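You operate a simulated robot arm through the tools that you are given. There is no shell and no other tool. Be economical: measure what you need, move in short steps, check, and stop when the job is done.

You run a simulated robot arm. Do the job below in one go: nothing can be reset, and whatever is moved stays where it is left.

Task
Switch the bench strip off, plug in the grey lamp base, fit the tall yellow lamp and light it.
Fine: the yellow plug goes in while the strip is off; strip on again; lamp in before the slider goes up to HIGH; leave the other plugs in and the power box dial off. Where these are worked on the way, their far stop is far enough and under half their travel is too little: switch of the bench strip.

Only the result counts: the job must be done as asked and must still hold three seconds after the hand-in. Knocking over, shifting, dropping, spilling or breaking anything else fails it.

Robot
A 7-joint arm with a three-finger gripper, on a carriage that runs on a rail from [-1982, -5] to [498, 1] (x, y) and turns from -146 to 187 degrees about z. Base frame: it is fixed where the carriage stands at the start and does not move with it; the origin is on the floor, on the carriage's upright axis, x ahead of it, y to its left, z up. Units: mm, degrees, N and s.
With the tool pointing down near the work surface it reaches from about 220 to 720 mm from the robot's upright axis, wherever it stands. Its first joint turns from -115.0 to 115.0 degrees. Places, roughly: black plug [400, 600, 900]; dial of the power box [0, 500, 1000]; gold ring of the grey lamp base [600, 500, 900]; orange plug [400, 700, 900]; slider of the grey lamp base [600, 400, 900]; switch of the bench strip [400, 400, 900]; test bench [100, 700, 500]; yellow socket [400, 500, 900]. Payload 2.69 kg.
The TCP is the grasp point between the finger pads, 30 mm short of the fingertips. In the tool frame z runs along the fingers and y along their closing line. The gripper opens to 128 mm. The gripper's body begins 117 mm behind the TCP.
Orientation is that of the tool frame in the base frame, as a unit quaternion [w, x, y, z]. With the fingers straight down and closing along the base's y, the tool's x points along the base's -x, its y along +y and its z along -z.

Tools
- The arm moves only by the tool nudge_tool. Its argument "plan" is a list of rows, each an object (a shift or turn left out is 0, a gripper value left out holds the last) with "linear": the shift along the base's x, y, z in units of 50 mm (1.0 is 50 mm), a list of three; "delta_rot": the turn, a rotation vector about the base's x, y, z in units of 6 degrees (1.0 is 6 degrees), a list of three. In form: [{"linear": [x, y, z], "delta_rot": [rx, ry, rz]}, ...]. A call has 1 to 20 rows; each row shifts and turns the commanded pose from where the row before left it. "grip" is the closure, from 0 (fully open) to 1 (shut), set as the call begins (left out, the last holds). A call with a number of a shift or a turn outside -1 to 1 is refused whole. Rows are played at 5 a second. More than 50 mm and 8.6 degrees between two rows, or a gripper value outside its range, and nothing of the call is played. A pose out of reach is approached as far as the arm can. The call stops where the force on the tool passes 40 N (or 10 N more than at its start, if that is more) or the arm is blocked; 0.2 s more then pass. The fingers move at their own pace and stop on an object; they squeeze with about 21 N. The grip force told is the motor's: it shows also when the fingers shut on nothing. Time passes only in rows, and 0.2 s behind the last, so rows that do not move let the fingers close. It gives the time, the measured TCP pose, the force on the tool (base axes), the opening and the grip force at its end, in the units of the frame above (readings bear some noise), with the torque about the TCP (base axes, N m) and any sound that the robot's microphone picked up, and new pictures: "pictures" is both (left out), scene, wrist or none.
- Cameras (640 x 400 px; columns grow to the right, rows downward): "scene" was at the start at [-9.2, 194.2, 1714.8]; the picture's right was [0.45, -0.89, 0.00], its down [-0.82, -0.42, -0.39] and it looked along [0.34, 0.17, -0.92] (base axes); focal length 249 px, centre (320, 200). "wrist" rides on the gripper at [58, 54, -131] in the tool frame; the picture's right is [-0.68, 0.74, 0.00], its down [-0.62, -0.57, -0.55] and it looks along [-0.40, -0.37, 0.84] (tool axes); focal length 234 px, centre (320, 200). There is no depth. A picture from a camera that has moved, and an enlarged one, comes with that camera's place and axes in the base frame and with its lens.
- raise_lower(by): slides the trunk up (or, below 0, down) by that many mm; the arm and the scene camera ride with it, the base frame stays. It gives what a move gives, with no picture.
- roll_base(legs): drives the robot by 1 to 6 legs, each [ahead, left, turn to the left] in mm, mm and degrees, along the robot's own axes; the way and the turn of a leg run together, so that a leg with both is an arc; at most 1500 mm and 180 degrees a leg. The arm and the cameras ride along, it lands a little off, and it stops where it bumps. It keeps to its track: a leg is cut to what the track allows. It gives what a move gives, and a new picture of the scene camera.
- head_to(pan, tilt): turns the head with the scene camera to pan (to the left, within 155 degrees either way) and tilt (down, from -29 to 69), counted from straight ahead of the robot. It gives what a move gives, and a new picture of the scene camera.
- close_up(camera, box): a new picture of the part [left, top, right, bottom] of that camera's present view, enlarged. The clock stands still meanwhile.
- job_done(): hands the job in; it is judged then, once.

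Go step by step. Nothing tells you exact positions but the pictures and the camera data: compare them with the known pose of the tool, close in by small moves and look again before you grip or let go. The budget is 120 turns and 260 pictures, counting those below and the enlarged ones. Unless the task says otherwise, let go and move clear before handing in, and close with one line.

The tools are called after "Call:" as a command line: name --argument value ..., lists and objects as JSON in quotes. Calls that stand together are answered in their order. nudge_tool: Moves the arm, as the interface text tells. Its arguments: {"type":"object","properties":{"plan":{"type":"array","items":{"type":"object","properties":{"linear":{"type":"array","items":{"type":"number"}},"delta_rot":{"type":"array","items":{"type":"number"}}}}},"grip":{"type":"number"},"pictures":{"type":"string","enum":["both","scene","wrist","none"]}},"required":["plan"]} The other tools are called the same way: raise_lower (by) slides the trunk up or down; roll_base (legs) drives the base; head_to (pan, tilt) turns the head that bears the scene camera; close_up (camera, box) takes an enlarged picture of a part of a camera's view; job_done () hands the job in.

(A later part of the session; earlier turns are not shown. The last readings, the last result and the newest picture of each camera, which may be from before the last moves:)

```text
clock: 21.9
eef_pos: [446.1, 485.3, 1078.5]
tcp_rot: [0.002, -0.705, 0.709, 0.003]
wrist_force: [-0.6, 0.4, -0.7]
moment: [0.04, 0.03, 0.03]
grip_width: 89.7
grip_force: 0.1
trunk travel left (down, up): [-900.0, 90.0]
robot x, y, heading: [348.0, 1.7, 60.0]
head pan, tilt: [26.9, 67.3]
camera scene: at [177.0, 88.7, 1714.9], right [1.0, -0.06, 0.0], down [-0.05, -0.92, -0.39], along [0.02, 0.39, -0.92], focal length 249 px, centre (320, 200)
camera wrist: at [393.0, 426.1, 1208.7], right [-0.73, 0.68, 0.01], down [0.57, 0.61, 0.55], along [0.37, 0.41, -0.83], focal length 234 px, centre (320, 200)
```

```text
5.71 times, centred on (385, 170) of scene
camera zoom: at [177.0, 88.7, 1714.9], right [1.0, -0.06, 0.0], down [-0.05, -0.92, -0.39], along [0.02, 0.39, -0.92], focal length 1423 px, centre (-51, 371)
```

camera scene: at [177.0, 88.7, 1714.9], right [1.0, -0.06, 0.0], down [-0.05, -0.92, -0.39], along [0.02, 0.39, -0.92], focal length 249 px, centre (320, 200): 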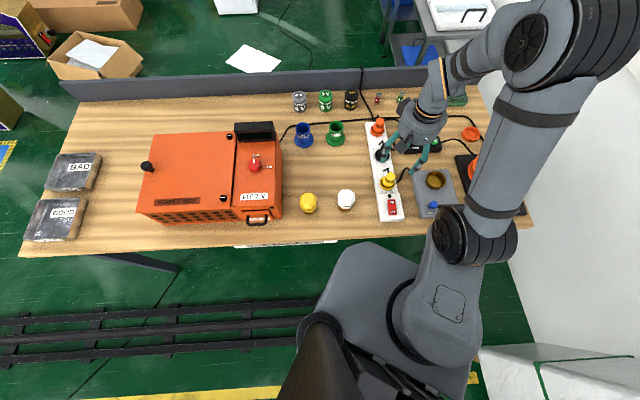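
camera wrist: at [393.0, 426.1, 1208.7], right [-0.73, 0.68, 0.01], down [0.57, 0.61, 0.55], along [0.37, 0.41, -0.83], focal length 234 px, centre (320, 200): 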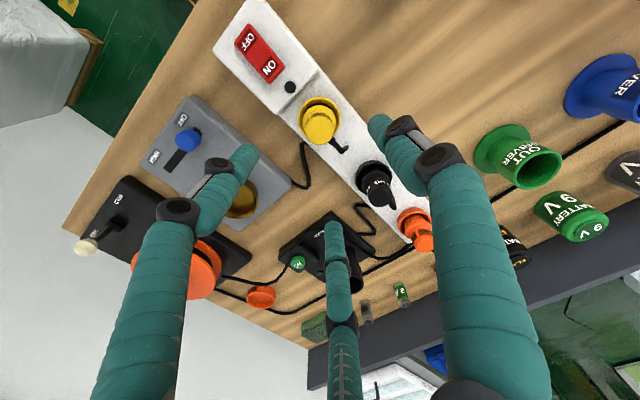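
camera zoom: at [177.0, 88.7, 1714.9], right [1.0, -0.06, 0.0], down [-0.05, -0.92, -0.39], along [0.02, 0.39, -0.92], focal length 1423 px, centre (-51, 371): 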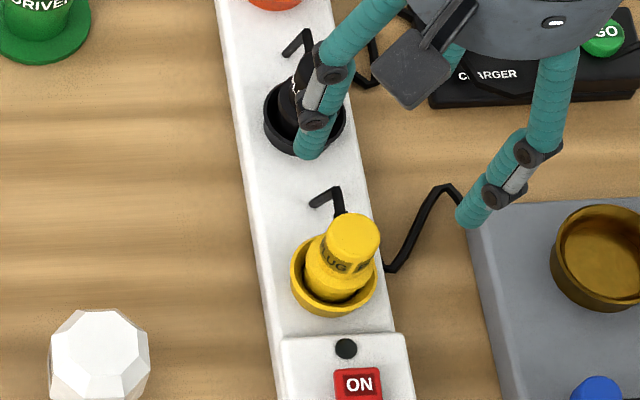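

Plug seated just like the others. Next: strip back on. I close the hand and move above the ON end (447,408).

Call:
nudge_tool --plan '[{"linear": [0, -0.78, 0]}, {"linear": [0.01, -0.77, 0]}, {"linear": [0, 0, -0.7]}, {"linear": [0, 0, -0.7]}, {"linear": [0, 0, -0.7]}, {"linear": [0, 0, -0.4]}, {}]' --grip 1 --pictures "none"

Call:
close_up --camera "wrist" --box '[240, 80, 420, 240]'

```text
clock: 23.5
eef_pos: [446.8, 410.4, 951.5]
tcp_rot: [0.003, -0.706, 0.708, 0.004]
wrist_force: [0.1, -0.1, -0.4]
moment: [0.01, 0.0, 0.0]
grip_width: 2.3
grip_force: 20.8
trunk travel left (down, up): [-900.0, 90.0]
robot x, y, heading: [351.8, 0.3, 59.7]
head pan, tilt: [26.9, 67.3]
```

```text
2.50 times, centred on (330, 160) of wrist
camera zoom: at [394.1, 351.3, 1082.3], right [-0.73, 0.68, 0.01], down [0.57, 0.61, 0.55], along [0.37, 0.41, -0.83], focal length 585 px, centre (295, 300)
```

zoom: 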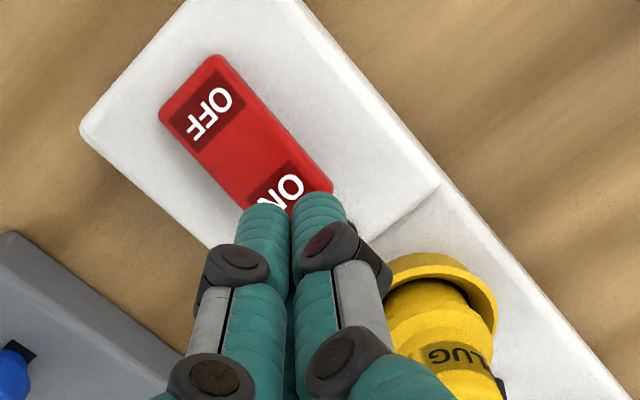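

ON label centre ≈(448,403). I shift 5 mm back and press down.

Call:
nudge_tool --plan '[{"linear": [0.03, -0.1, 0]}, {"linear": [0, 0, -0.1]}, {"linear": [0, 0, -0.1]}, {"linear": [0, 0, -0.1]}, {"linear": [0, 0, -0.08]}, {"linear": [0, 0, -0.08]}, {"linear": [0, 0, -0.08]}, {"linear": [0, 0, -0.08]}, {"linear": [0, 0, -0.08]}]' --pictures "wrist"

```text
clock: 25.1
eef_pos: [448.8, 406.0, 931.4]
tcp_rot: [0.005, -0.705, 0.709, 0.006]
wrist_force: [2.5, -1.6, 29.8]
moment: [-0.5, -0.14, 0.19]
grip_width: 2.2
grip_force: 21.3
trunk travel left (down, up): [-900.0, 90.0]
robot x, y, heading: [347.9, -1.1, 59.7]
head pan, tilt: [26.9, 67.3]
stopped in row 7: the force on the tool passed its limit at 48 N (the readings are from after the stop); the commanded pose is now the measured one
camera wrist: at [395.6, 346.5, 1061.0], right [-0.73, 0.68, 0.01], down [0.57, 0.6, 0.56], along [0.37, 0.42, -0.83], focal length 234 px, centre (320, 200)
```

wrist: 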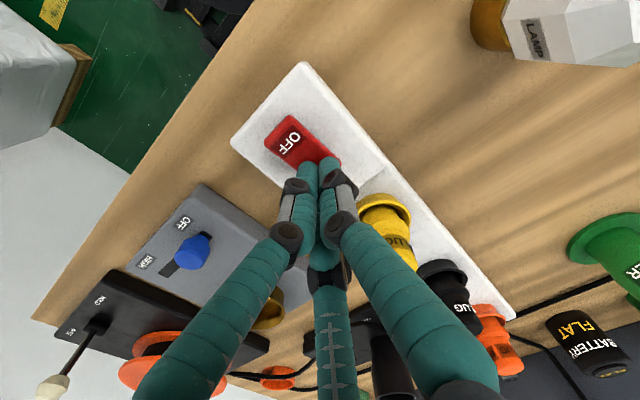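

Same depth as before. I lift, and move toward the yellow lamp at ≈(160,420), checking the LED from the scene camera.

Call:
nudge_tool --plan '[{"linear": [0, 0, 0.8]}, {"linear": [0, 0, 0.9]}, {"linear": [0, 0, 0.9]}, {"linear": [0, 0, 0.7]}]' --pictures "none"

Call:
nudge_tool --plan '[{"linear": [-0.96, 0, 0]}, {"linear": [-0.96, 0, 0]}, {"linear": [-0.96, 0, 0]}, {"linear": [-0.96, 0, 0]}, {"linear": [-0.96, 0, 0]}, {"linear": [-0.94, 0, 0]}, {}]' --grip 0

Call:
close_up --camera "wrist" --box '[220, 50, 420, 230]'

Call:
close_up --camera "scene" --box '[280, 150, 410, 230]'

```text
clock: 26.1
eef_pos: [447.9, 406.7, 1095.2]
tcp_rot: [0.004, -0.705, 0.709, 0.007]
wrist_force: [-0.1, 0.8, -1.0]
moment: [0.03, -0.03, 0.01]
grip_width: 2.3
grip_force: 20.7
trunk travel left (down, up): [-900.0, 90.0]
robot x, y, heading: [347.3, 2.9, 59.7]
head pan, tilt: [26.9, 67.3]
```

```text
clock: 27.6
eef_pos: [163.1, 409.2, 1094.8]
tcp_rot: [0.004, -0.705, 0.709, 0.006]
wrist_force: [0.8, -0.5, 0.8]
moment: [0.0, 0.05, -0.01]
grip_width: 118.9
grip_force: 0.0
trunk travel left (down, up): [-900.0, 90.0]
robot x, y, heading: [353.8, -0.9, 60.0]
head pan, tilt: [26.9, 67.3]
camera scene: at [179.5, 90.8, 1715.1], right [1.0, -0.06, 0.0], down [-0.05, -0.92, -0.39], along [0.02, 0.39, -0.92], focal length 249 px, centre (320, 200)
camera wrist: at [109.2, 348.9, 1225.0], right [-0.73, 0.68, 0.01], down [0.57, 0.6, 0.56], along [0.37, 0.41, -0.83], focal length 234 px, centre (320, 200)
```

scene: 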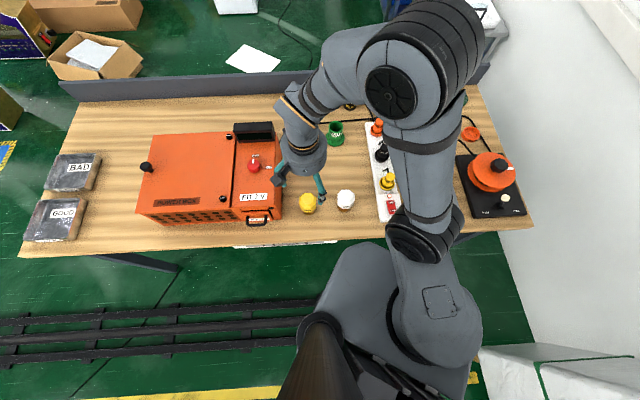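
wrist: 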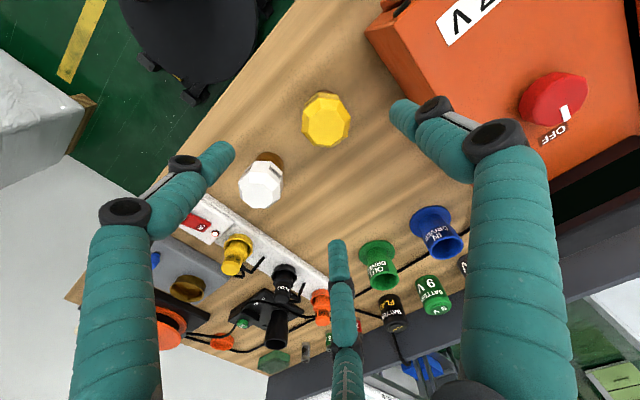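

```text
2.22 times, centred on (320, 140) of wrist
camera zoom: at [109.2, 348.9, 1225.0], right [-0.73, 0.68, 0.01], down [0.57, 0.6, 0.56], along [0.37, 0.41, -0.83], focal length 520 px, centre (320, 333)
```

zoom: 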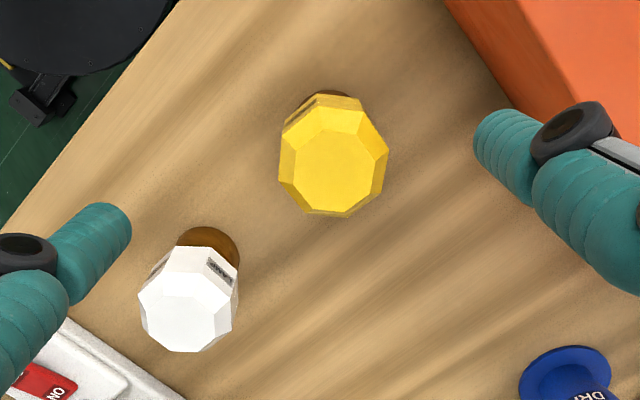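

```text
4.92 times, centred on (345, 190) of scene
camera zoom: at [179.5, 90.8, 1715.1], right [1.0, -0.06, 0.0], down [-0.05, -0.92, -0.39], along [0.02, 0.39, -0.92], focal length 1226 px, centre (197, 249)
```

zoom: 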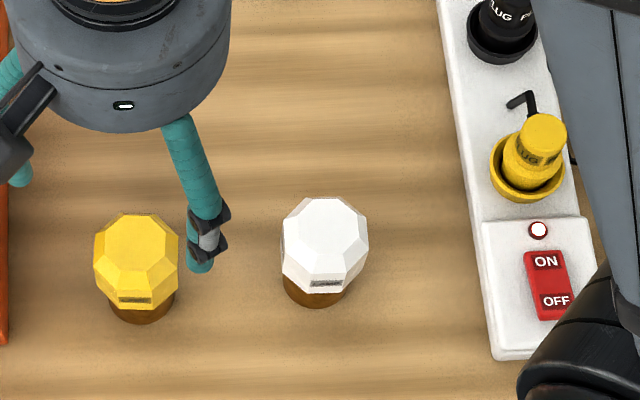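

The LED is lit again (strip on), and the dial on the box stays OFF. Lamp ≈(157,414), head ≈59 mm wide; the power box edge is near, so I narrow the opening to ~84 mm, level the tool, and lower for a closer look.

Call:
nudge_tool --plan '[{"linear": [-0.11, 0.1, 0], "delta_rot": [-0.135, -0.027, 0.053]}, {}, {}, {"linear": [0, 0, -0.8]}, {"linear": [0, 0, -0.5]}, {}]' --grip 0.34

Call:
close_up --camera "wrist" --box '[220, 50, 440, 250]'

Call:
close_up --camera "scene" --box '[250, 150, 350, 230]'

```text
clock: 29.1
eef_pos: [156.3, 413.6, 1029.2]
tcp_rot: [0.0, 0.707, -0.707, -0.001]
wrist_force: [1.1, -0.7, 0.5]
moment: [-0.03, -0.01, -0.02]
grip_width: 84.9
grip_force: 0.1
trunk travel left (down, up): [-900.0, 90.0]
robot x, y, heading: [350.3, 0.4, 60.0]
head pan, tilt: [26.9, 67.3]
camera scene: at [177.4, 90.7, 1714.9], right [1.0, -0.06, 0.0], down [-0.05, -0.92, -0.39], along [0.02, 0.39, -0.92], focal length 249 px, centre (320, 200)
camera wrist: at [103.2, 355.6, 1160.0], right [-0.74, 0.68, 0.0], down [0.56, 0.62, 0.55], along [0.37, 0.41, -0.84], focal length 234 px, centre (320, 200)
```

scene: 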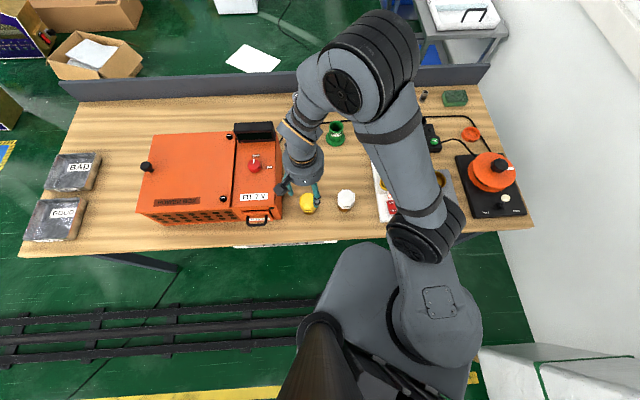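
wrist: 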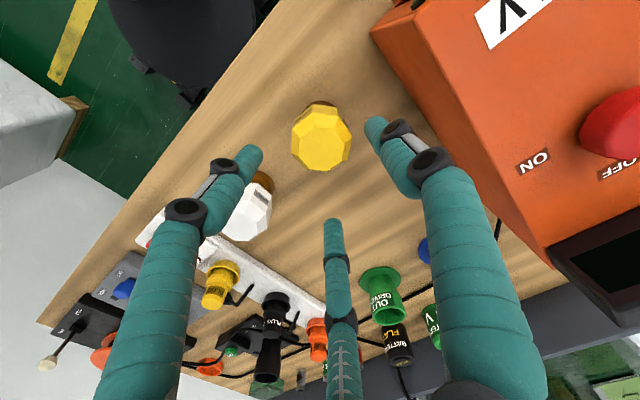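

```text
2.00 times, centred on (330, 150) of wrist
camera zoom: at [103.2, 355.6, 1160.0], right [-0.74, 0.68, 0.0], down [0.56, 0.62, 0.55], along [0.37, 0.41, -0.84], focal length 468 px, centre (300, 300)
```

zoom: 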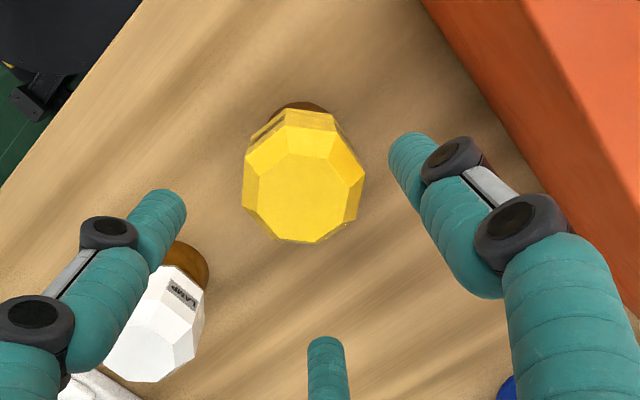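

```text
5.00 times, centred on (300, 190) of scene
camera zoom: at [177.4, 90.7, 1714.9], right [1.0, -0.06, 0.0], down [-0.05, -0.92, -0.39], along [0.02, 0.39, -0.92], focal length 1245 px, centre (420, 250)
```

zoom: 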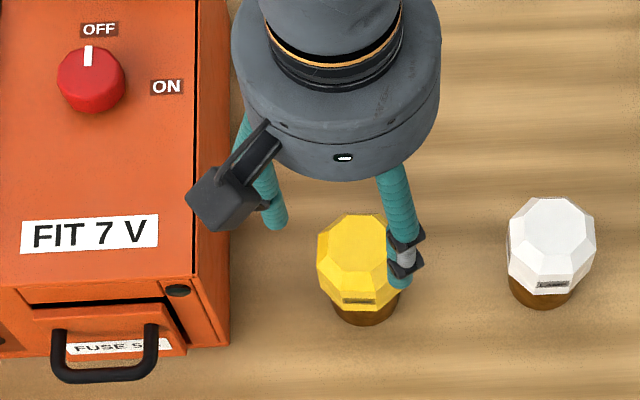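

Lamp centre ≈(155.5,416). I shift slightly and lower around the head, then check.

Call:
nudge_tool --plan '[{"linear": [-0.01, 0.05, -0.7]}, {"linear": [0, 0, -0.5]}, {"linear": [0, 0, -0.4]}, {}]' --pictures "none"

Call:
close_up --camera "wrist" --box '[220, 50, 440, 250]'

Call:
close_up --camera "scene" --box '[270, 160, 350, 230]'

```text
clock: 30.1
eef_pos: [155.1, 416.0, 948.7]
tcp_rot: [-0.001, 0.708, -0.706, -0.001]
wrist_force: [-0.5, -0.1, -0.3]
moment: [0.02, 0.0, 0.02]
grip_width: 84.6
grip_force: 0.0
trunk travel left (down, up): [-900.0, 90.0]
robot x, y, heading: [349.7, -2.3, 60.0]
head pan, tilt: [26.9, 67.3]
```

```text
2.00 times, centred on (330, 150) of wrist
camera zoom: at [102.4, 357.2, 1079.7], right [-0.74, 0.68, 0.0], down [0.56, 0.62, 0.55], along [0.37, 0.41, -0.84], focal length 468 px, centre (300, 300)
```

zoom: 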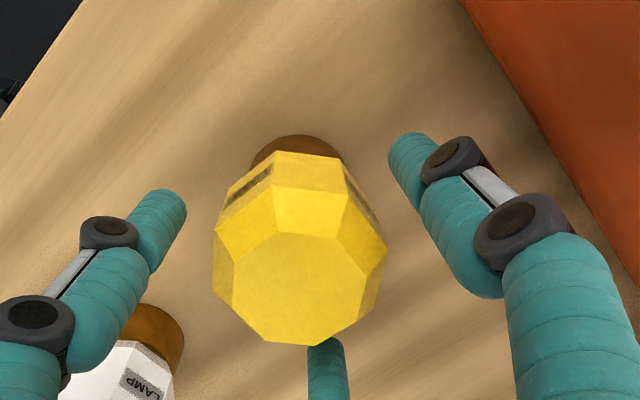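

```text
5.71 times, centred on (310, 195) of scene
camera zoom: at [177.5, 90.3, 1714.9], right [1.0, -0.06, 0.0], down [-0.05, -0.92, -0.39], along [0.02, 0.39, -0.92], focal length 1423 px, centre (377, 229)
```

zoom: 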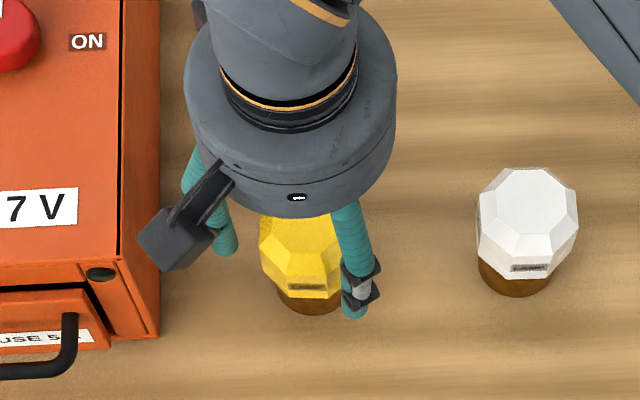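

Well centred. Before choosing the grip height I zoom in on the identical white lamp's profile and the gold ring.

Call:
close_up --camera "scene" --box '[325, 180, 365, 220]'

Call:
close_up --camera "wrist" --box '[230, 180, 330, 280]'

Call:
close_up --camera "scene" --box '[295, 190, 335, 220]'

```text
10.00 times, centred on (345, 200) of scene
camera zoom: at [177.5, 90.3, 1714.9], right [1.0, -0.06, 0.0], down [-0.05, -0.92, -0.39], along [0.02, 0.39, -0.92], focal length 2490 px, centre (70, 200)
```

zoom: 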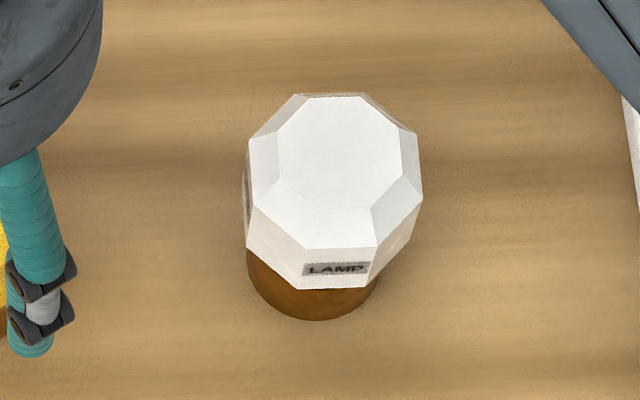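

```text
4.00 times, centred on (280, 230) of wrist
camera zoom: at [102.4, 357.2, 1079.7], right [-0.74, 0.68, 0.0], down [0.56, 0.62, 0.55], along [0.37, 0.41, -0.84], focal length 937 px, centre (480, 80)
```

zoom: 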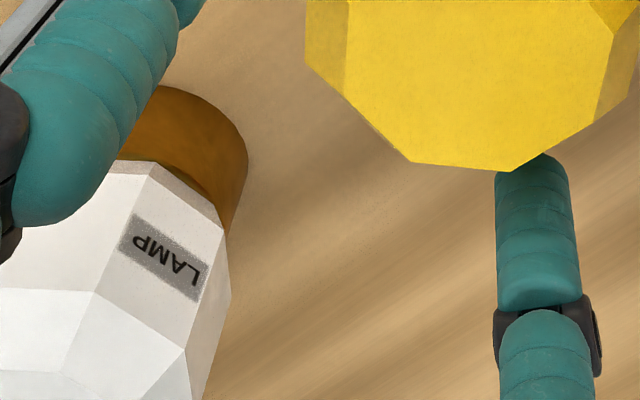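

```text
13.33 times, centred on (315, 205) of scene
camera zoom: at [177.5, 90.3, 1714.9], right [1.0, -0.06, 0.0], down [-0.05, -0.92, -0.39], along [0.02, 0.39, -0.92], focal length 3320 px, centre (387, 133)
```

zoom: 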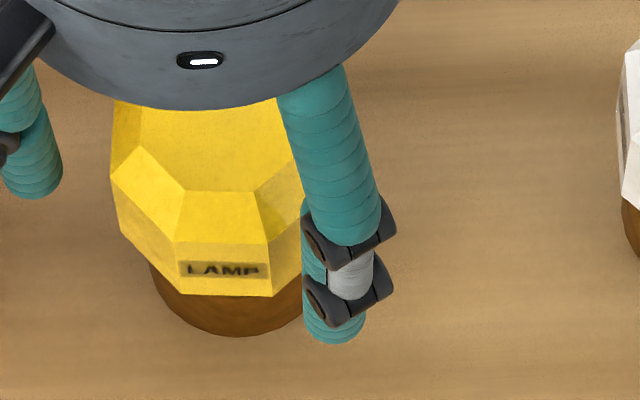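

Profile: cap ≈870–906, vertical octagonal wall ≈906–940, top ≈950. I drop to TCP z≈937 (tips at the wall bottom) and close.

Call:
nudge_tool --plan '[{"linear": [0.01, 0.02, -0.23]}, {}]' --pictures "none"

Call:
nudge_tool --plan '[{}, {}, {}, {}, {}]' --grip 1

Call:
close_up --camera "wrist" --box '[220, 50, 440, 250]'

```text
clock: 30.6
eef_pos: [155.5, 416.8, 938.2]
tcp_rot: [-0.001, 0.707, -0.707, -0.001]
wrist_force: [-0.4, -0.1, 0.5]
moment: [0.0, 0.0, 0.0]
grip_width: 84.4
grip_force: 0.0
trunk travel left (down, up): [-900.0, 90.0]
robot x, y, heading: [350.0, 0.6, 59.9]
head pan, tilt: [26.9, 67.3]
```

```text
clock: 31.9
eef_pos: [156.3, 415.9, 938.9]
tcp_rot: [0.0, 0.707, -0.707, -0.001]
wrist_force: [0.2, -0.4, 2.0]
moment: [0.0, -0.07, 0.01]
grip_width: 60.4
grip_force: 21.2
trunk travel left (down, up): [-900.0, 90.0]
robot x, y, heading: [351.9, 4.2, 60.1]
head pan, tilt: [26.9, 67.3]
camera scene: at [177.3, 90.5, 1714.9], right [1.0, -0.06, 0.0], down [-0.05, -0.92, -0.39], along [0.02, 0.39, -0.92], focal length 249 px, centre (320, 200)
camera wrist: at [102.7, 358.3, 1068.4], right [-0.74, 0.68, 0.0], down [0.56, 0.62, 0.55], along [0.37, 0.41, -0.84], focal length 234 px, centre (320, 200)
```

scene: 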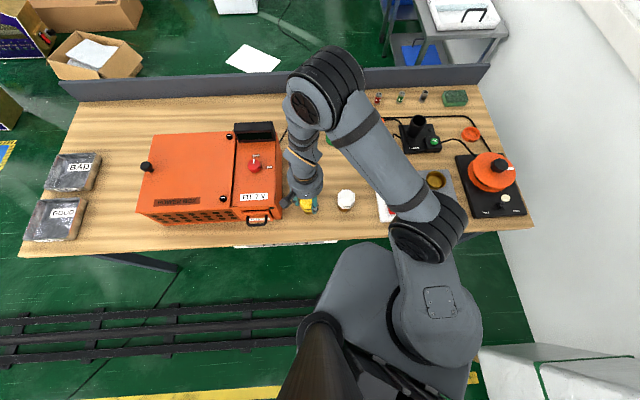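
wrist: 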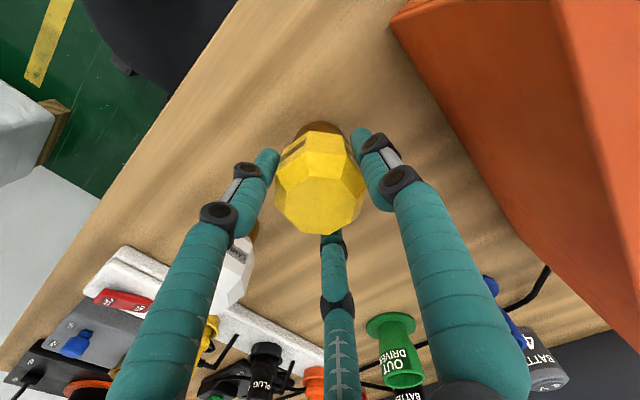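

```text
2.00 times, centred on (330, 150) of wrist
camera zoom: at [102.7, 358.3, 1068.4], right [-0.74, 0.68, 0.0], down [0.56, 0.62, 0.55], along [0.37, 0.41, -0.84], focal length 468 px, centre (300, 300)
```

zoom: 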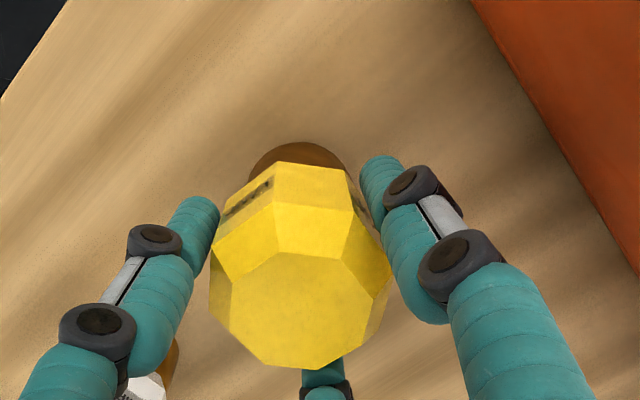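

Lamp held (60.4 mm). I lift 130 mm and carry it over to the gold ring of the lamp base.

Call:
nudge_tool --plan '[{"linear": [0, 0, 0.6]}, {"linear": [0, 0, 1]}, {"linear": [0, 0, 1]}, {"linear": [0.91, 0.12, 0]}, {"linear": [0.91, 0.12, 0]}, {"linear": [0.91, 0.12, 0]}, {"linear": [0.91, 0.12, 0]}, {"linear": [0.91, 0.12, 0]}, {"linear": [0.91, 0.12, 0]}, {"linear": [0.91, 0.12, 0]}, {"linear": [0.91, 0.12, 0]}, {"linear": [0.91, 0.12, 0]}, {"linear": [0.91, 0.12, 0]}, {}]'

Call:
close_up --camera "wrist" --box '[220, 50, 420, 230]'

Call:
close_up --camera "scene" --box '[370, 140, 470, 230]'

```text
clock: 34.9
eef_pos: [611.3, 477.2, 1069.2]
tcp_rot: [0.0, 0.708, -0.706, 0.0]
wrist_force: [-0.9, -0.1, -1.4]
moment: [-0.02, 0.0, -0.04]
grip_width: 60.7
grip_force: 20.7
trunk travel left (down, up): [-900.0, 90.0]
robot x, y, heading: [352.7, -2.2, 60.1]
head pan, tilt: [26.9, 67.3]
camera scene: at [175.5, 90.9, 1714.7], right [1.0, -0.06, 0.0], down [-0.05, -0.92, -0.39], along [0.02, 0.39, -0.92], focal length 249 px, centre (320, 200)
camera wrist: at [558.7, 418.0, 1199.0], right [-0.74, 0.67, 0.0], down [0.56, 0.62, 0.55], along [0.37, 0.41, -0.84], focal length 234 px, centre (320, 200)
```

scene: 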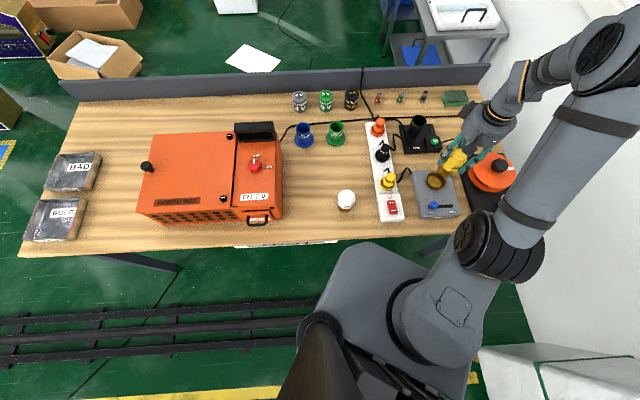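
wrist: 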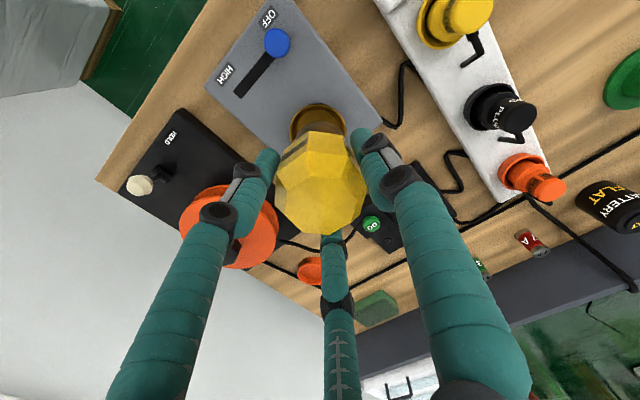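

```text
2.22 times, centred on (320, 140) of wrist
camera zoom: at [558.7, 418.0, 1199.0], right [-0.74, 0.67, 0.0], down [0.56, 0.62, 0.55], along [0.37, 0.41, -0.84], focal length 520 px, centre (320, 333)
```

zoom: 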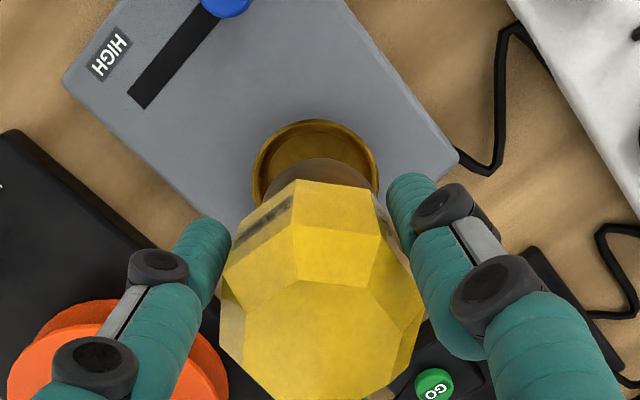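

```text
4.44 times, centred on (420, 185) of scene
camera zoom: at [175.5, 90.9, 1714.7], right [1.0, -0.06, 0.0], down [-0.05, -0.92, -0.39], along [0.02, 0.39, -0.92], focal length 1107 px, centre (-124, 267)
```

zoom: 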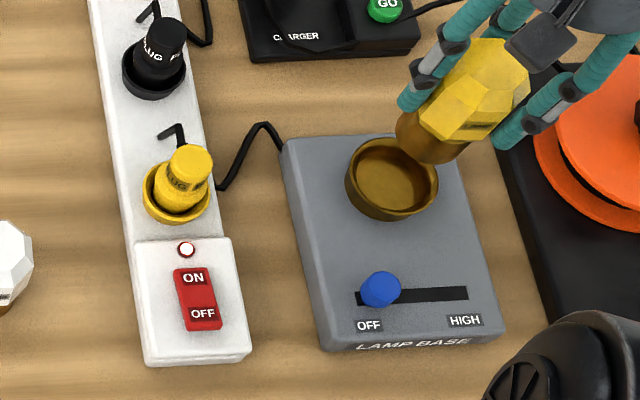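

Ring ≈(619,483) with its rim at ≈912. I shift (+8,+6) and lower so the cap is ~25 mm above the ring.

Call:
nudge_tool --plan '[{"linear": [0.16, 0.12, -0.6]}, {"linear": [0, 0, -0.7]}, {}, {}]' --pictures "none"

Call:
close_up --camera "wrist" --box '[250, 70, 390, 190]'

Call:
close_up --camera "scene" --box '[400, 145, 470, 215]'

```text
clock: 35.9
eef_pos: [619.7, 482.6, 1001.7]
tcp_rot: [0.0, 0.708, -0.706, 0.0]
wrist_force: [0.3, 0.9, -1.5]
moment: [0.01, -0.02, 0.02]
grip_width: 60.6
grip_force: 20.7
trunk travel left (down, up): [-900.0, 90.0]
robot x, y, heading: [350.6, -1.5, 60.2]
head pan, tilt: [26.9, 67.3]
```

```text
3.33 times, centred on (320, 130) of wrist
camera zoom: at [567.1, 424.3, 1133.2], right [-0.74, 0.68, 0.0], down [0.56, 0.62, 0.55], along [0.37, 0.41, -0.84], focal length 781 px, centre (320, 433)
```

zoom: 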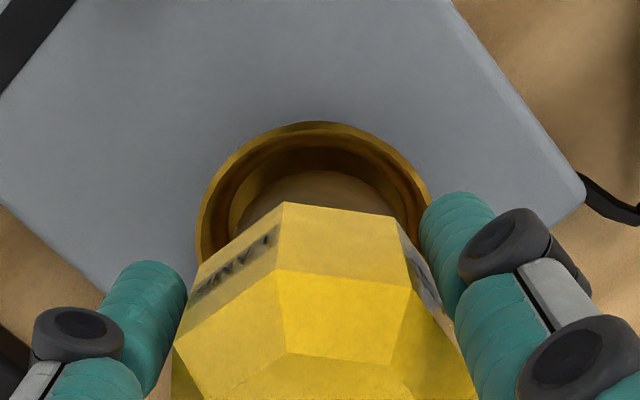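

```text
5.71 times, centred on (435, 180) of scene
camera zoom: at [177.4, 91.5, 1714.8], right [1.0, -0.06, 0.0], down [-0.05, -0.92, -0.39], along [0.02, 0.38, -0.92], focal length 1423 px, centre (-337, 314)
```

zoom: 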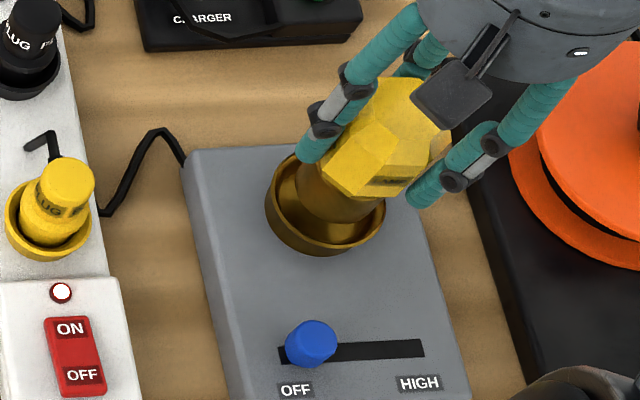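

Aligned within a few mm; I correct by (+2.5,+2.2) and lower to the rim.

Call:
nudge_tool --plan '[{"linear": [0.05, 0.045, -0.1]}, {"linear": [0, 0, -0.15]}, {"linear": [0, 0, -0.12]}, {"linear": [0, 0, -0.1]}, {}]' --pictures "none"

Call:
close_up --camera "wrist" --box '[250, 70, 390, 190]'

Call:
close_up --camera "scene" --box '[400, 145, 470, 215]'

```text
clock: 37.0
eef_pos: [621.6, 485.0, 980.1]
tcp_rot: [-0.001, 0.708, -0.707, -0.001]
wrist_force: [0.3, -0.4, -0.6]
moment: [-0.03, 0.02, 0.0]
grip_width: 60.5
grip_force: 21.0
trunk travel left (down, up): [-900.0, 90.0]
robot x, y, heading: [352.6, 5.0, 59.7]
head pan, tilt: [26.9, 67.3]
```

```text
3.33 times, centred on (320, 130) of wrist
camera zoom: at [569.2, 426.4, 1110.2], right [-0.74, 0.68, 0.0], down [0.56, 0.62, 0.55], along [0.37, 0.41, -0.84], focal length 781 px, centre (320, 433)
```

zoom: 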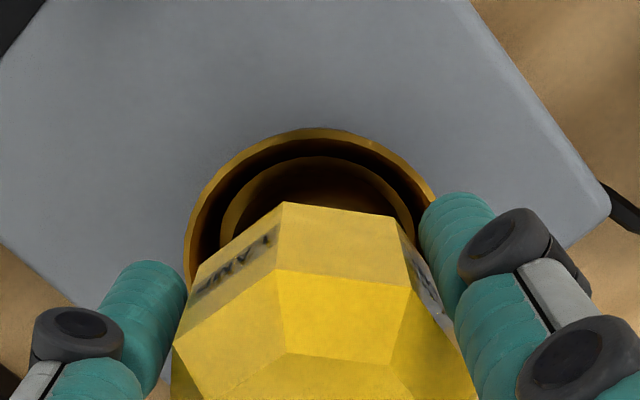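

```text
5.71 times, centred on (435, 180) of scene
camera zoom: at [177.3, 90.8, 1714.9], right [1.0, -0.06, 0.0], down [-0.05, -0.92, -0.39], along [0.02, 0.39, -0.92], focal length 1423 px, centre (-337, 314)
```

zoom: 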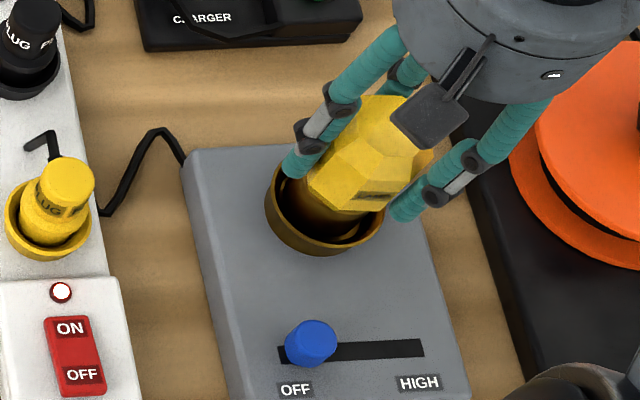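

The cap is at the rim level; residual ≈(+2,+1). I correct and lower slowly into the ring.

Call:
nudge_tool --plan '[{"linear": [0.04, 0.02, -0.06]}, {"linear": [0, 0, -0.1]}, {"linear": [0, 0, -0.1]}, {"linear": [0, 0, -0.08]}, {}]' --pictures "none"

Call:
close_up --camera "wrist" --box '[250, 70, 390, 190]'

Call:
close_up --camera "scene" --box '[410, 150, 460, 200]'

```text
clock: 38.2
eef_pos: [623.7, 485.3, 963.9]
tcp_rot: [-0.002, 0.707, -0.707, -0.001]
wrist_force: [0.5, -0.7, 18.7]
moment: [0.03, -0.04, 0.01]
grip_width: 60.9
grip_force: 20.0
trunk travel left (down, up): [-900.0, 90.0]
robot x, y, heading: [351.1, -1.6, 59.7]
head pan, tilt: [26.9, 67.3]
```

```text
3.33 times, centred on (320, 130) of wrist
camera zoom: at [570.3, 426.3, 1094.4], right [-0.74, 0.67, 0.0], down [0.56, 0.61, 0.55], along [0.37, 0.41, -0.83], focal length 781 px, centre (320, 433)
```

zoom: 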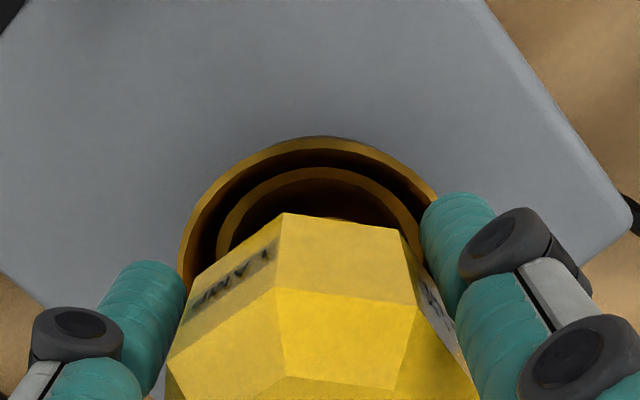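

```text
8.00 times, centred on (435, 175) of scene
camera zoom: at [176.1, 88.5, 1714.9], right [1.0, -0.06, 0.0], down [-0.05, -0.92, -0.39], along [0.02, 0.39, -0.92], focal length 1992 px, centre (-600, 400)
```

zoom: 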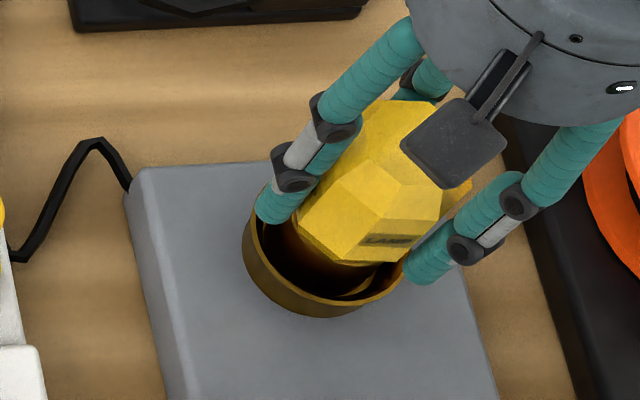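

There is contact (≈19 N) with no snap yet. I zoom in closely to judge how the cap sits in the ring.

Call:
close_up --camera "scene" --box '[420, 160, 450, 195]'

Call:
close_up --camera "wrist" --box '[280, 100, 360, 160]'

```text
11.43 times, centred on (435, 178) of scene
camera zoom: at [176.1, 88.5, 1714.9], right [1.0, -0.06, 0.0], down [-0.05, -0.92, -0.39], along [0.02, 0.39, -0.92], focal length 2846 px, centre (-994, 457)
```

zoom: 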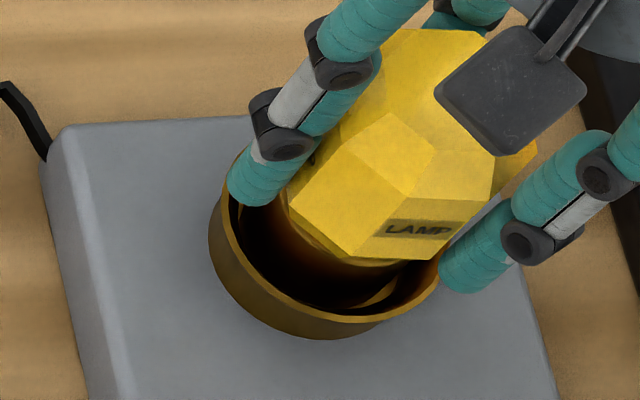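

```text
6.67 times, centred on (320, 130) of wrist
camera zoom: at [570.3, 426.3, 1094.4], right [-0.74, 0.67, 0.0], down [0.56, 0.61, 0.55], along [0.37, 0.41, -0.83], focal length 1561 px, centre (320, 667)
```

zoom: 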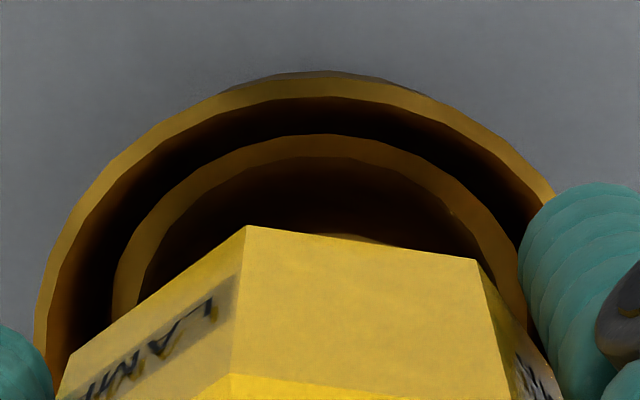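

The cap appears inside the ring but slightly off-centre. I nudge sideways (+2,−1.5) under light pressure and press a little to see whether it drops in.

Call:
nudge_tool --plan '[{"linear": [0.02, -0.015, 0]}, {"linear": [0.02, -0.015, 0]}, {"linear": [0, 0, -0.03]}, {}]' --pictures "none"

Call:
close_up --camera "wrist" --box '[280, 100, 360, 160]'

```text
clock: 39.2
eef_pos: [624.2, 484.0, 961.7]
tcp_rot: [-0.002, 0.709, -0.706, 0.0]
wrist_force: [-5.9, 5.9, 18.4]
moment: [0.27, 0.22, 0.05]
grip_width: 60.6
grip_force: 21.0
trunk travel left (down, up): [-900.0, 90.0]
robot x, y, heading: [349.6, -3.9, 60.3]
head pan, tilt: [26.9, 67.3]
```

```text
6.67 times, centred on (320, 130) of wrist
camera zoom: at [570.9, 425.5, 1092.1], right [-0.74, 0.67, 0.0], down [0.56, 0.62, 0.55], along [0.37, 0.41, -0.83], focal length 1561 px, centre (320, 667)
```

zoom: 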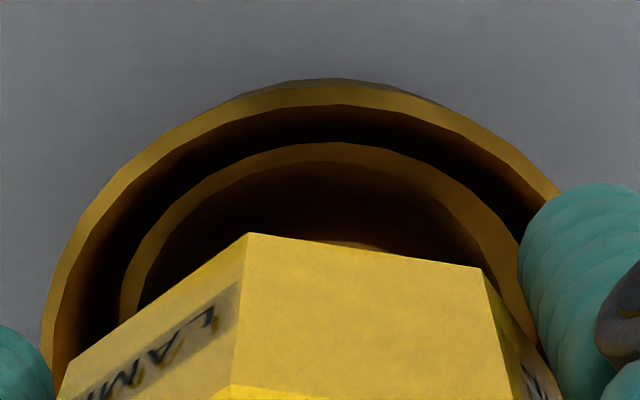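

Inconclusive; I lift the lamp 50 mm and move it aside to see the ring itself clearly.

Call:
nudge_tool --plan '[{"linear": [0, 0, 0.5]}, {"linear": [0, 0, 0.6]}, {"linear": [0.6, 0.6, 0.2]}, {"linear": [0.5, 0.5, 0]}, {}]' --pictures "none"

Call:
close_up --camera "wrist" --box '[240, 10, 400, 140]'

Call:
close_up --camera "scene" --box '[410, 140, 470, 200]'

```text
clock: 40.5
eef_pos: [681.4, 540.1, 1026.0]
tcp_rot: [0.0, 0.708, -0.707, 0.0]
wrist_force: [0.2, 0.7, -1.9]
moment: [0.0, 0.06, 0.02]
grip_width: 60.6
grip_force: 21.0
trunk travel left (down, up): [-900.0, 90.0]
robot x, y, heading: [351.2, 4.9, 59.8]
head pan, tilt: [26.9, 67.3]
```

```text
3.08 times, centred on (320, 75) of wrist
camera zoom: at [627.9, 481.3, 1156.4], right [-0.74, 0.67, 0.0], down [0.56, 0.62, 0.55], along [0.37, 0.41, -0.84], focal length 720 px, centre (320, 585)
```

zoom: 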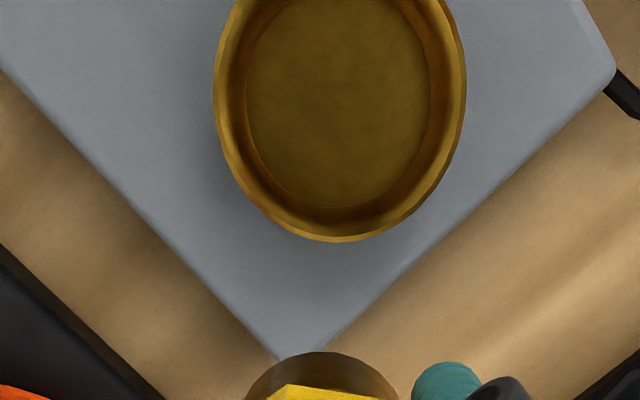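

```text
6.67 times, centred on (440, 170) of scene
camera zoom: at [176.7, 90.7, 1714.8], right [1.0, -0.06, 0.0], down [-0.05, -0.92, -0.39], along [0.02, 0.39, -0.92], focal length 1660 px, centre (-480, 400)
```

zoom: 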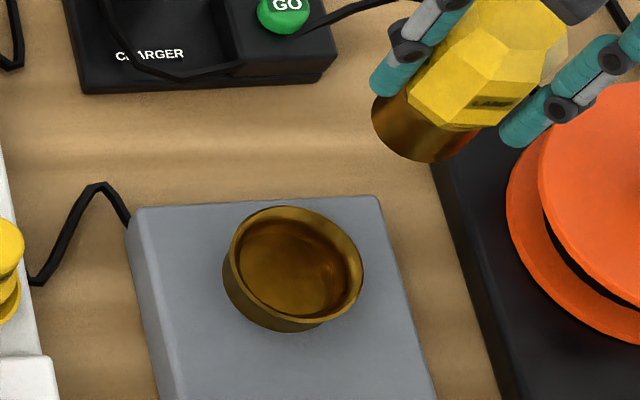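

The ring is a plain bowl centred ≈(622.3,484); accounting for the lamp's offset in the hand, the right TCP is ≈(623.7,485.5) — so it was indeed resting on the bowl's floor. I go back and set it down there.

Call:
nudge_tool --plan '[{"linear": [-0.6, -0.55, 0]}, {"linear": [-0.554, -0.542, 0]}, {}, {"linear": [0, 0, -0.4]}, {"linear": [0, 0, -0.4]}, {}]' --pictures "none"

Call:
close_up --camera "wrist" --box '[250, 70, 390, 190]'

Call:
close_up --camera "scene" --box '[410, 145, 460, 195]'

```text
clock: 41.9
eef_pos: [623.2, 484.9, 986.6]
tcp_rot: [-0.001, 0.708, -0.706, -0.001]
wrist_force: [0.7, -0.3, 0.2]
moment: [0.03, -0.06, 0.0]
grip_width: 60.6
grip_force: 21.6
trunk travel left (down, up): [-900.0, 90.0]
robot x, y, heading: [349.7, 2.7, 60.0]
head pan, tilt: [26.9, 67.3]
```

```text
3.33 times, centred on (320, 130) of wrist
camera zoom: at [569.2, 426.1, 1116.9], right [-0.74, 0.68, 0.0], down [0.56, 0.62, 0.55], along [0.37, 0.41, -0.84], focal length 781 px, centre (320, 433)
```

zoom: 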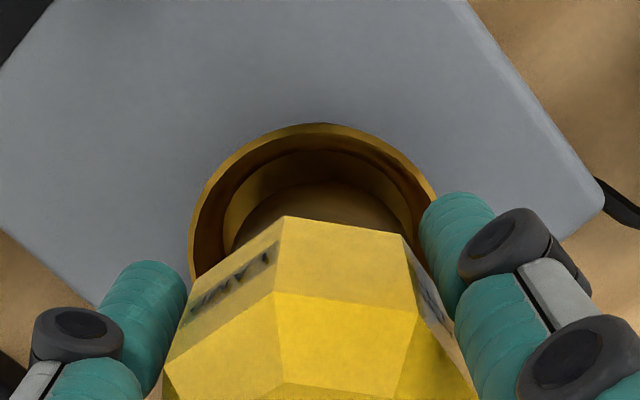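

```text
8.00 times, centred on (435, 170) of scene
camera zoom: at [177.0, 90.5, 1714.9], right [1.0, -0.06, 0.0], down [-0.05, -0.92, -0.39], along [0.02, 0.39, -0.92], focal length 1992 px, centre (-600, 440)
```

zoom: 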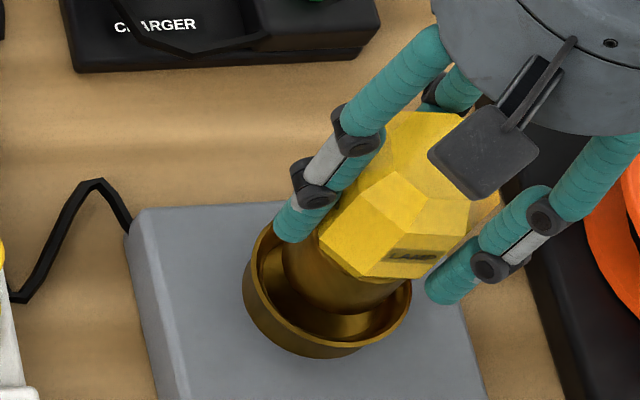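

Centred within ~1–2 mm in both views. I lower it until contact.

Call:
nudge_tool --plan '[{"linear": [0.01, -0.01, -0.1]}, {"linear": [0, 0, -0.1]}, {"linear": [0, 0, -0.1]}, {"linear": [0, 0, -0.06]}, {"linear": [0, 0, -0.06]}, {"linear": [0, 0, -0.06]}, {"linear": [0, 0, -0.04]}, {}]' --pictures "none"

Call:
close_up --camera "scene" --box '[410, 145, 460, 195]'

```text
clock: 43.6
eef_pos: [623.1, 484.5, 961.6]
tcp_rot: [-0.002, 0.708, -0.706, -0.001]
wrist_force: [-0.6, 1.1, 14.2]
moment: [-0.16, -0.2, 0.03]
grip_width: 60.6
grip_force: 20.9
trunk travel left (down, up): [-900.0, 90.0]
robot x, y, heading: [350.5, 3.0, 59.8]
head pan, tilt: [26.9, 67.3]
```

```text
8.00 times, centred on (435, 170) of scene
camera zoom: at [176.0, 89.2, 1715.0], right [1.0, -0.06, 0.0], down [-0.05, -0.92, -0.39], along [0.02, 0.39, -0.92], focal length 1992 px, centre (-600, 440)
```

zoom: 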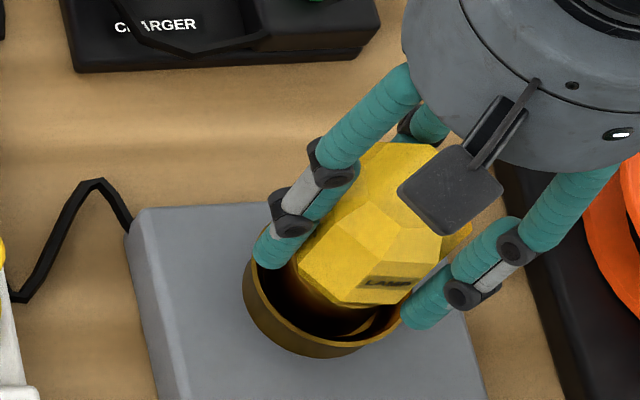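

It rests on the bowl floor. I open gently to 84 mm and look before rising.

Call:
nudge_tool --plan '[{}, {}, {}]' --grip 0.34 --pictures "none"

Call:
close_up --camera "wrist" --box '[220, 60, 420, 240]'

Call:
close_up --camera "scene" --box '[410, 145, 460, 195]'

```text
clock: 44.5
eef_pos: [623.5, 484.6, 959.6]
tcp_rot: [0.0, 0.708, -0.706, -0.001]
wrist_force: [-0.3, 0.3, 0.4]
moment: [0.02, -0.01, -0.03]
grip_width: 84.6
grip_force: 0.0
trunk travel left (down, up): [-900.0, 90.0]
robot x, y, heading: [351.2, -0.6, 59.9]
head pan, tilt: [26.9, 67.3]
```

```text
2.22 times, centred on (320, 150) of wrist
camera zoom: at [570.5, 425.8, 1090.9], right [-0.74, 0.68, 0.0], down [0.56, 0.62, 0.55], along [0.37, 0.41, -0.84], focal length 520 px, centre (320, 311)
```

zoom: 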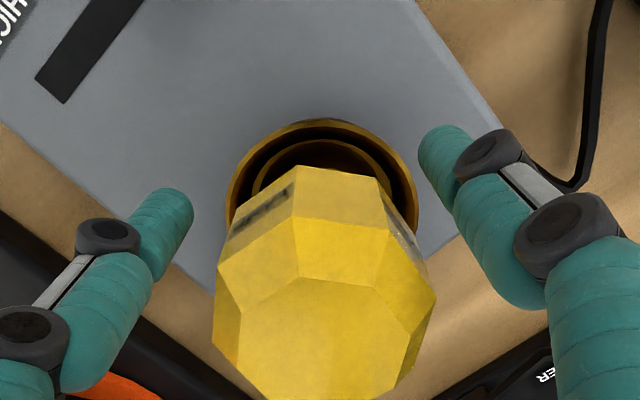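

```text
8.00 times, centred on (435, 170) of scene
camera zoom: at [177.4, 90.9, 1714.8], right [1.0, -0.06, 0.0], down [-0.05, -0.92, -0.39], along [0.02, 0.39, -0.92], focal length 1992 px, centre (-600, 440)
```

zoom: 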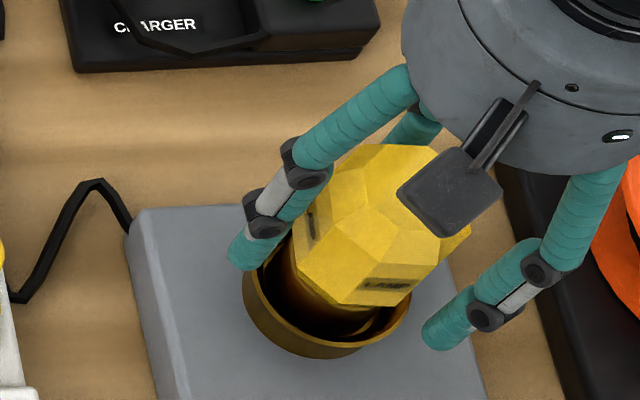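

The lamp stands by itself. I rise clear of it and inspect from above.

Call:
nudge_tool --plan '[{"linear": [0, 0, 0.5]}, {"linear": [0, 0, 0.9]}, {"linear": [0, 0, 0.9]}, {}]' --pictures "none"

Call:
close_up --camera "wrist" --box '[220, 40, 420, 220]'

Call:
close_up --camera "scene" --box '[405, 150, 465, 220]'

```text
clock: 45.5
eef_pos: [623.0, 483.3, 1075.5]
tcp_rot: [0.001, 0.708, -0.706, -0.001]
wrist_force: [0.3, -0.7, -0.3]
moment: [0.0, 0.01, 0.01]
grip_width: 84.2
grip_force: 0.1
trunk travel left (down, up): [-900.0, 90.0]
robot x, y, heading: [352.5, -1.0, 59.9]
head pan, tilt: [26.9, 67.3]
```

```text
2.22 times, centred on (320, 130) of wrist
camera zoom: at [571.0, 426.0, 1206.1], right [-0.74, 0.68, 0.0], down [0.56, 0.62, 0.55], along [0.37, 0.4, -0.84], focal length 520 px, centre (320, 356)
```

zoom: 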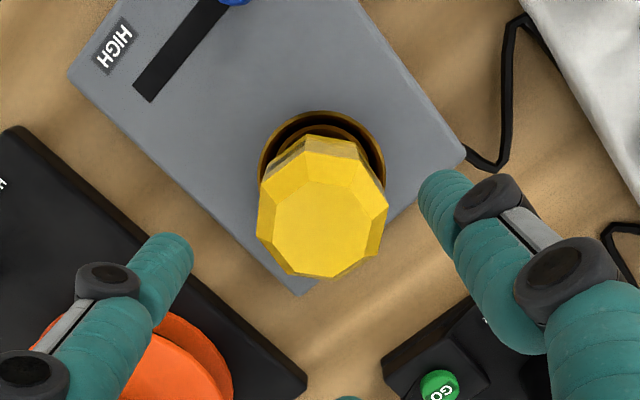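

```text
5.71 times, centred on (435, 185) of scene
camera zoom: at [177.7, 91.7, 1714.8], right [1.0, -0.06, 0.0], down [-0.05, -0.92, -0.39], along [0.02, 0.38, -0.92], focal length 1423 px, centre (-337, 286)
```

zoom: 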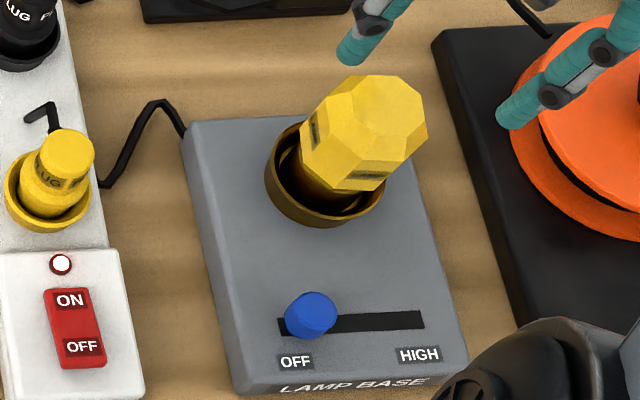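

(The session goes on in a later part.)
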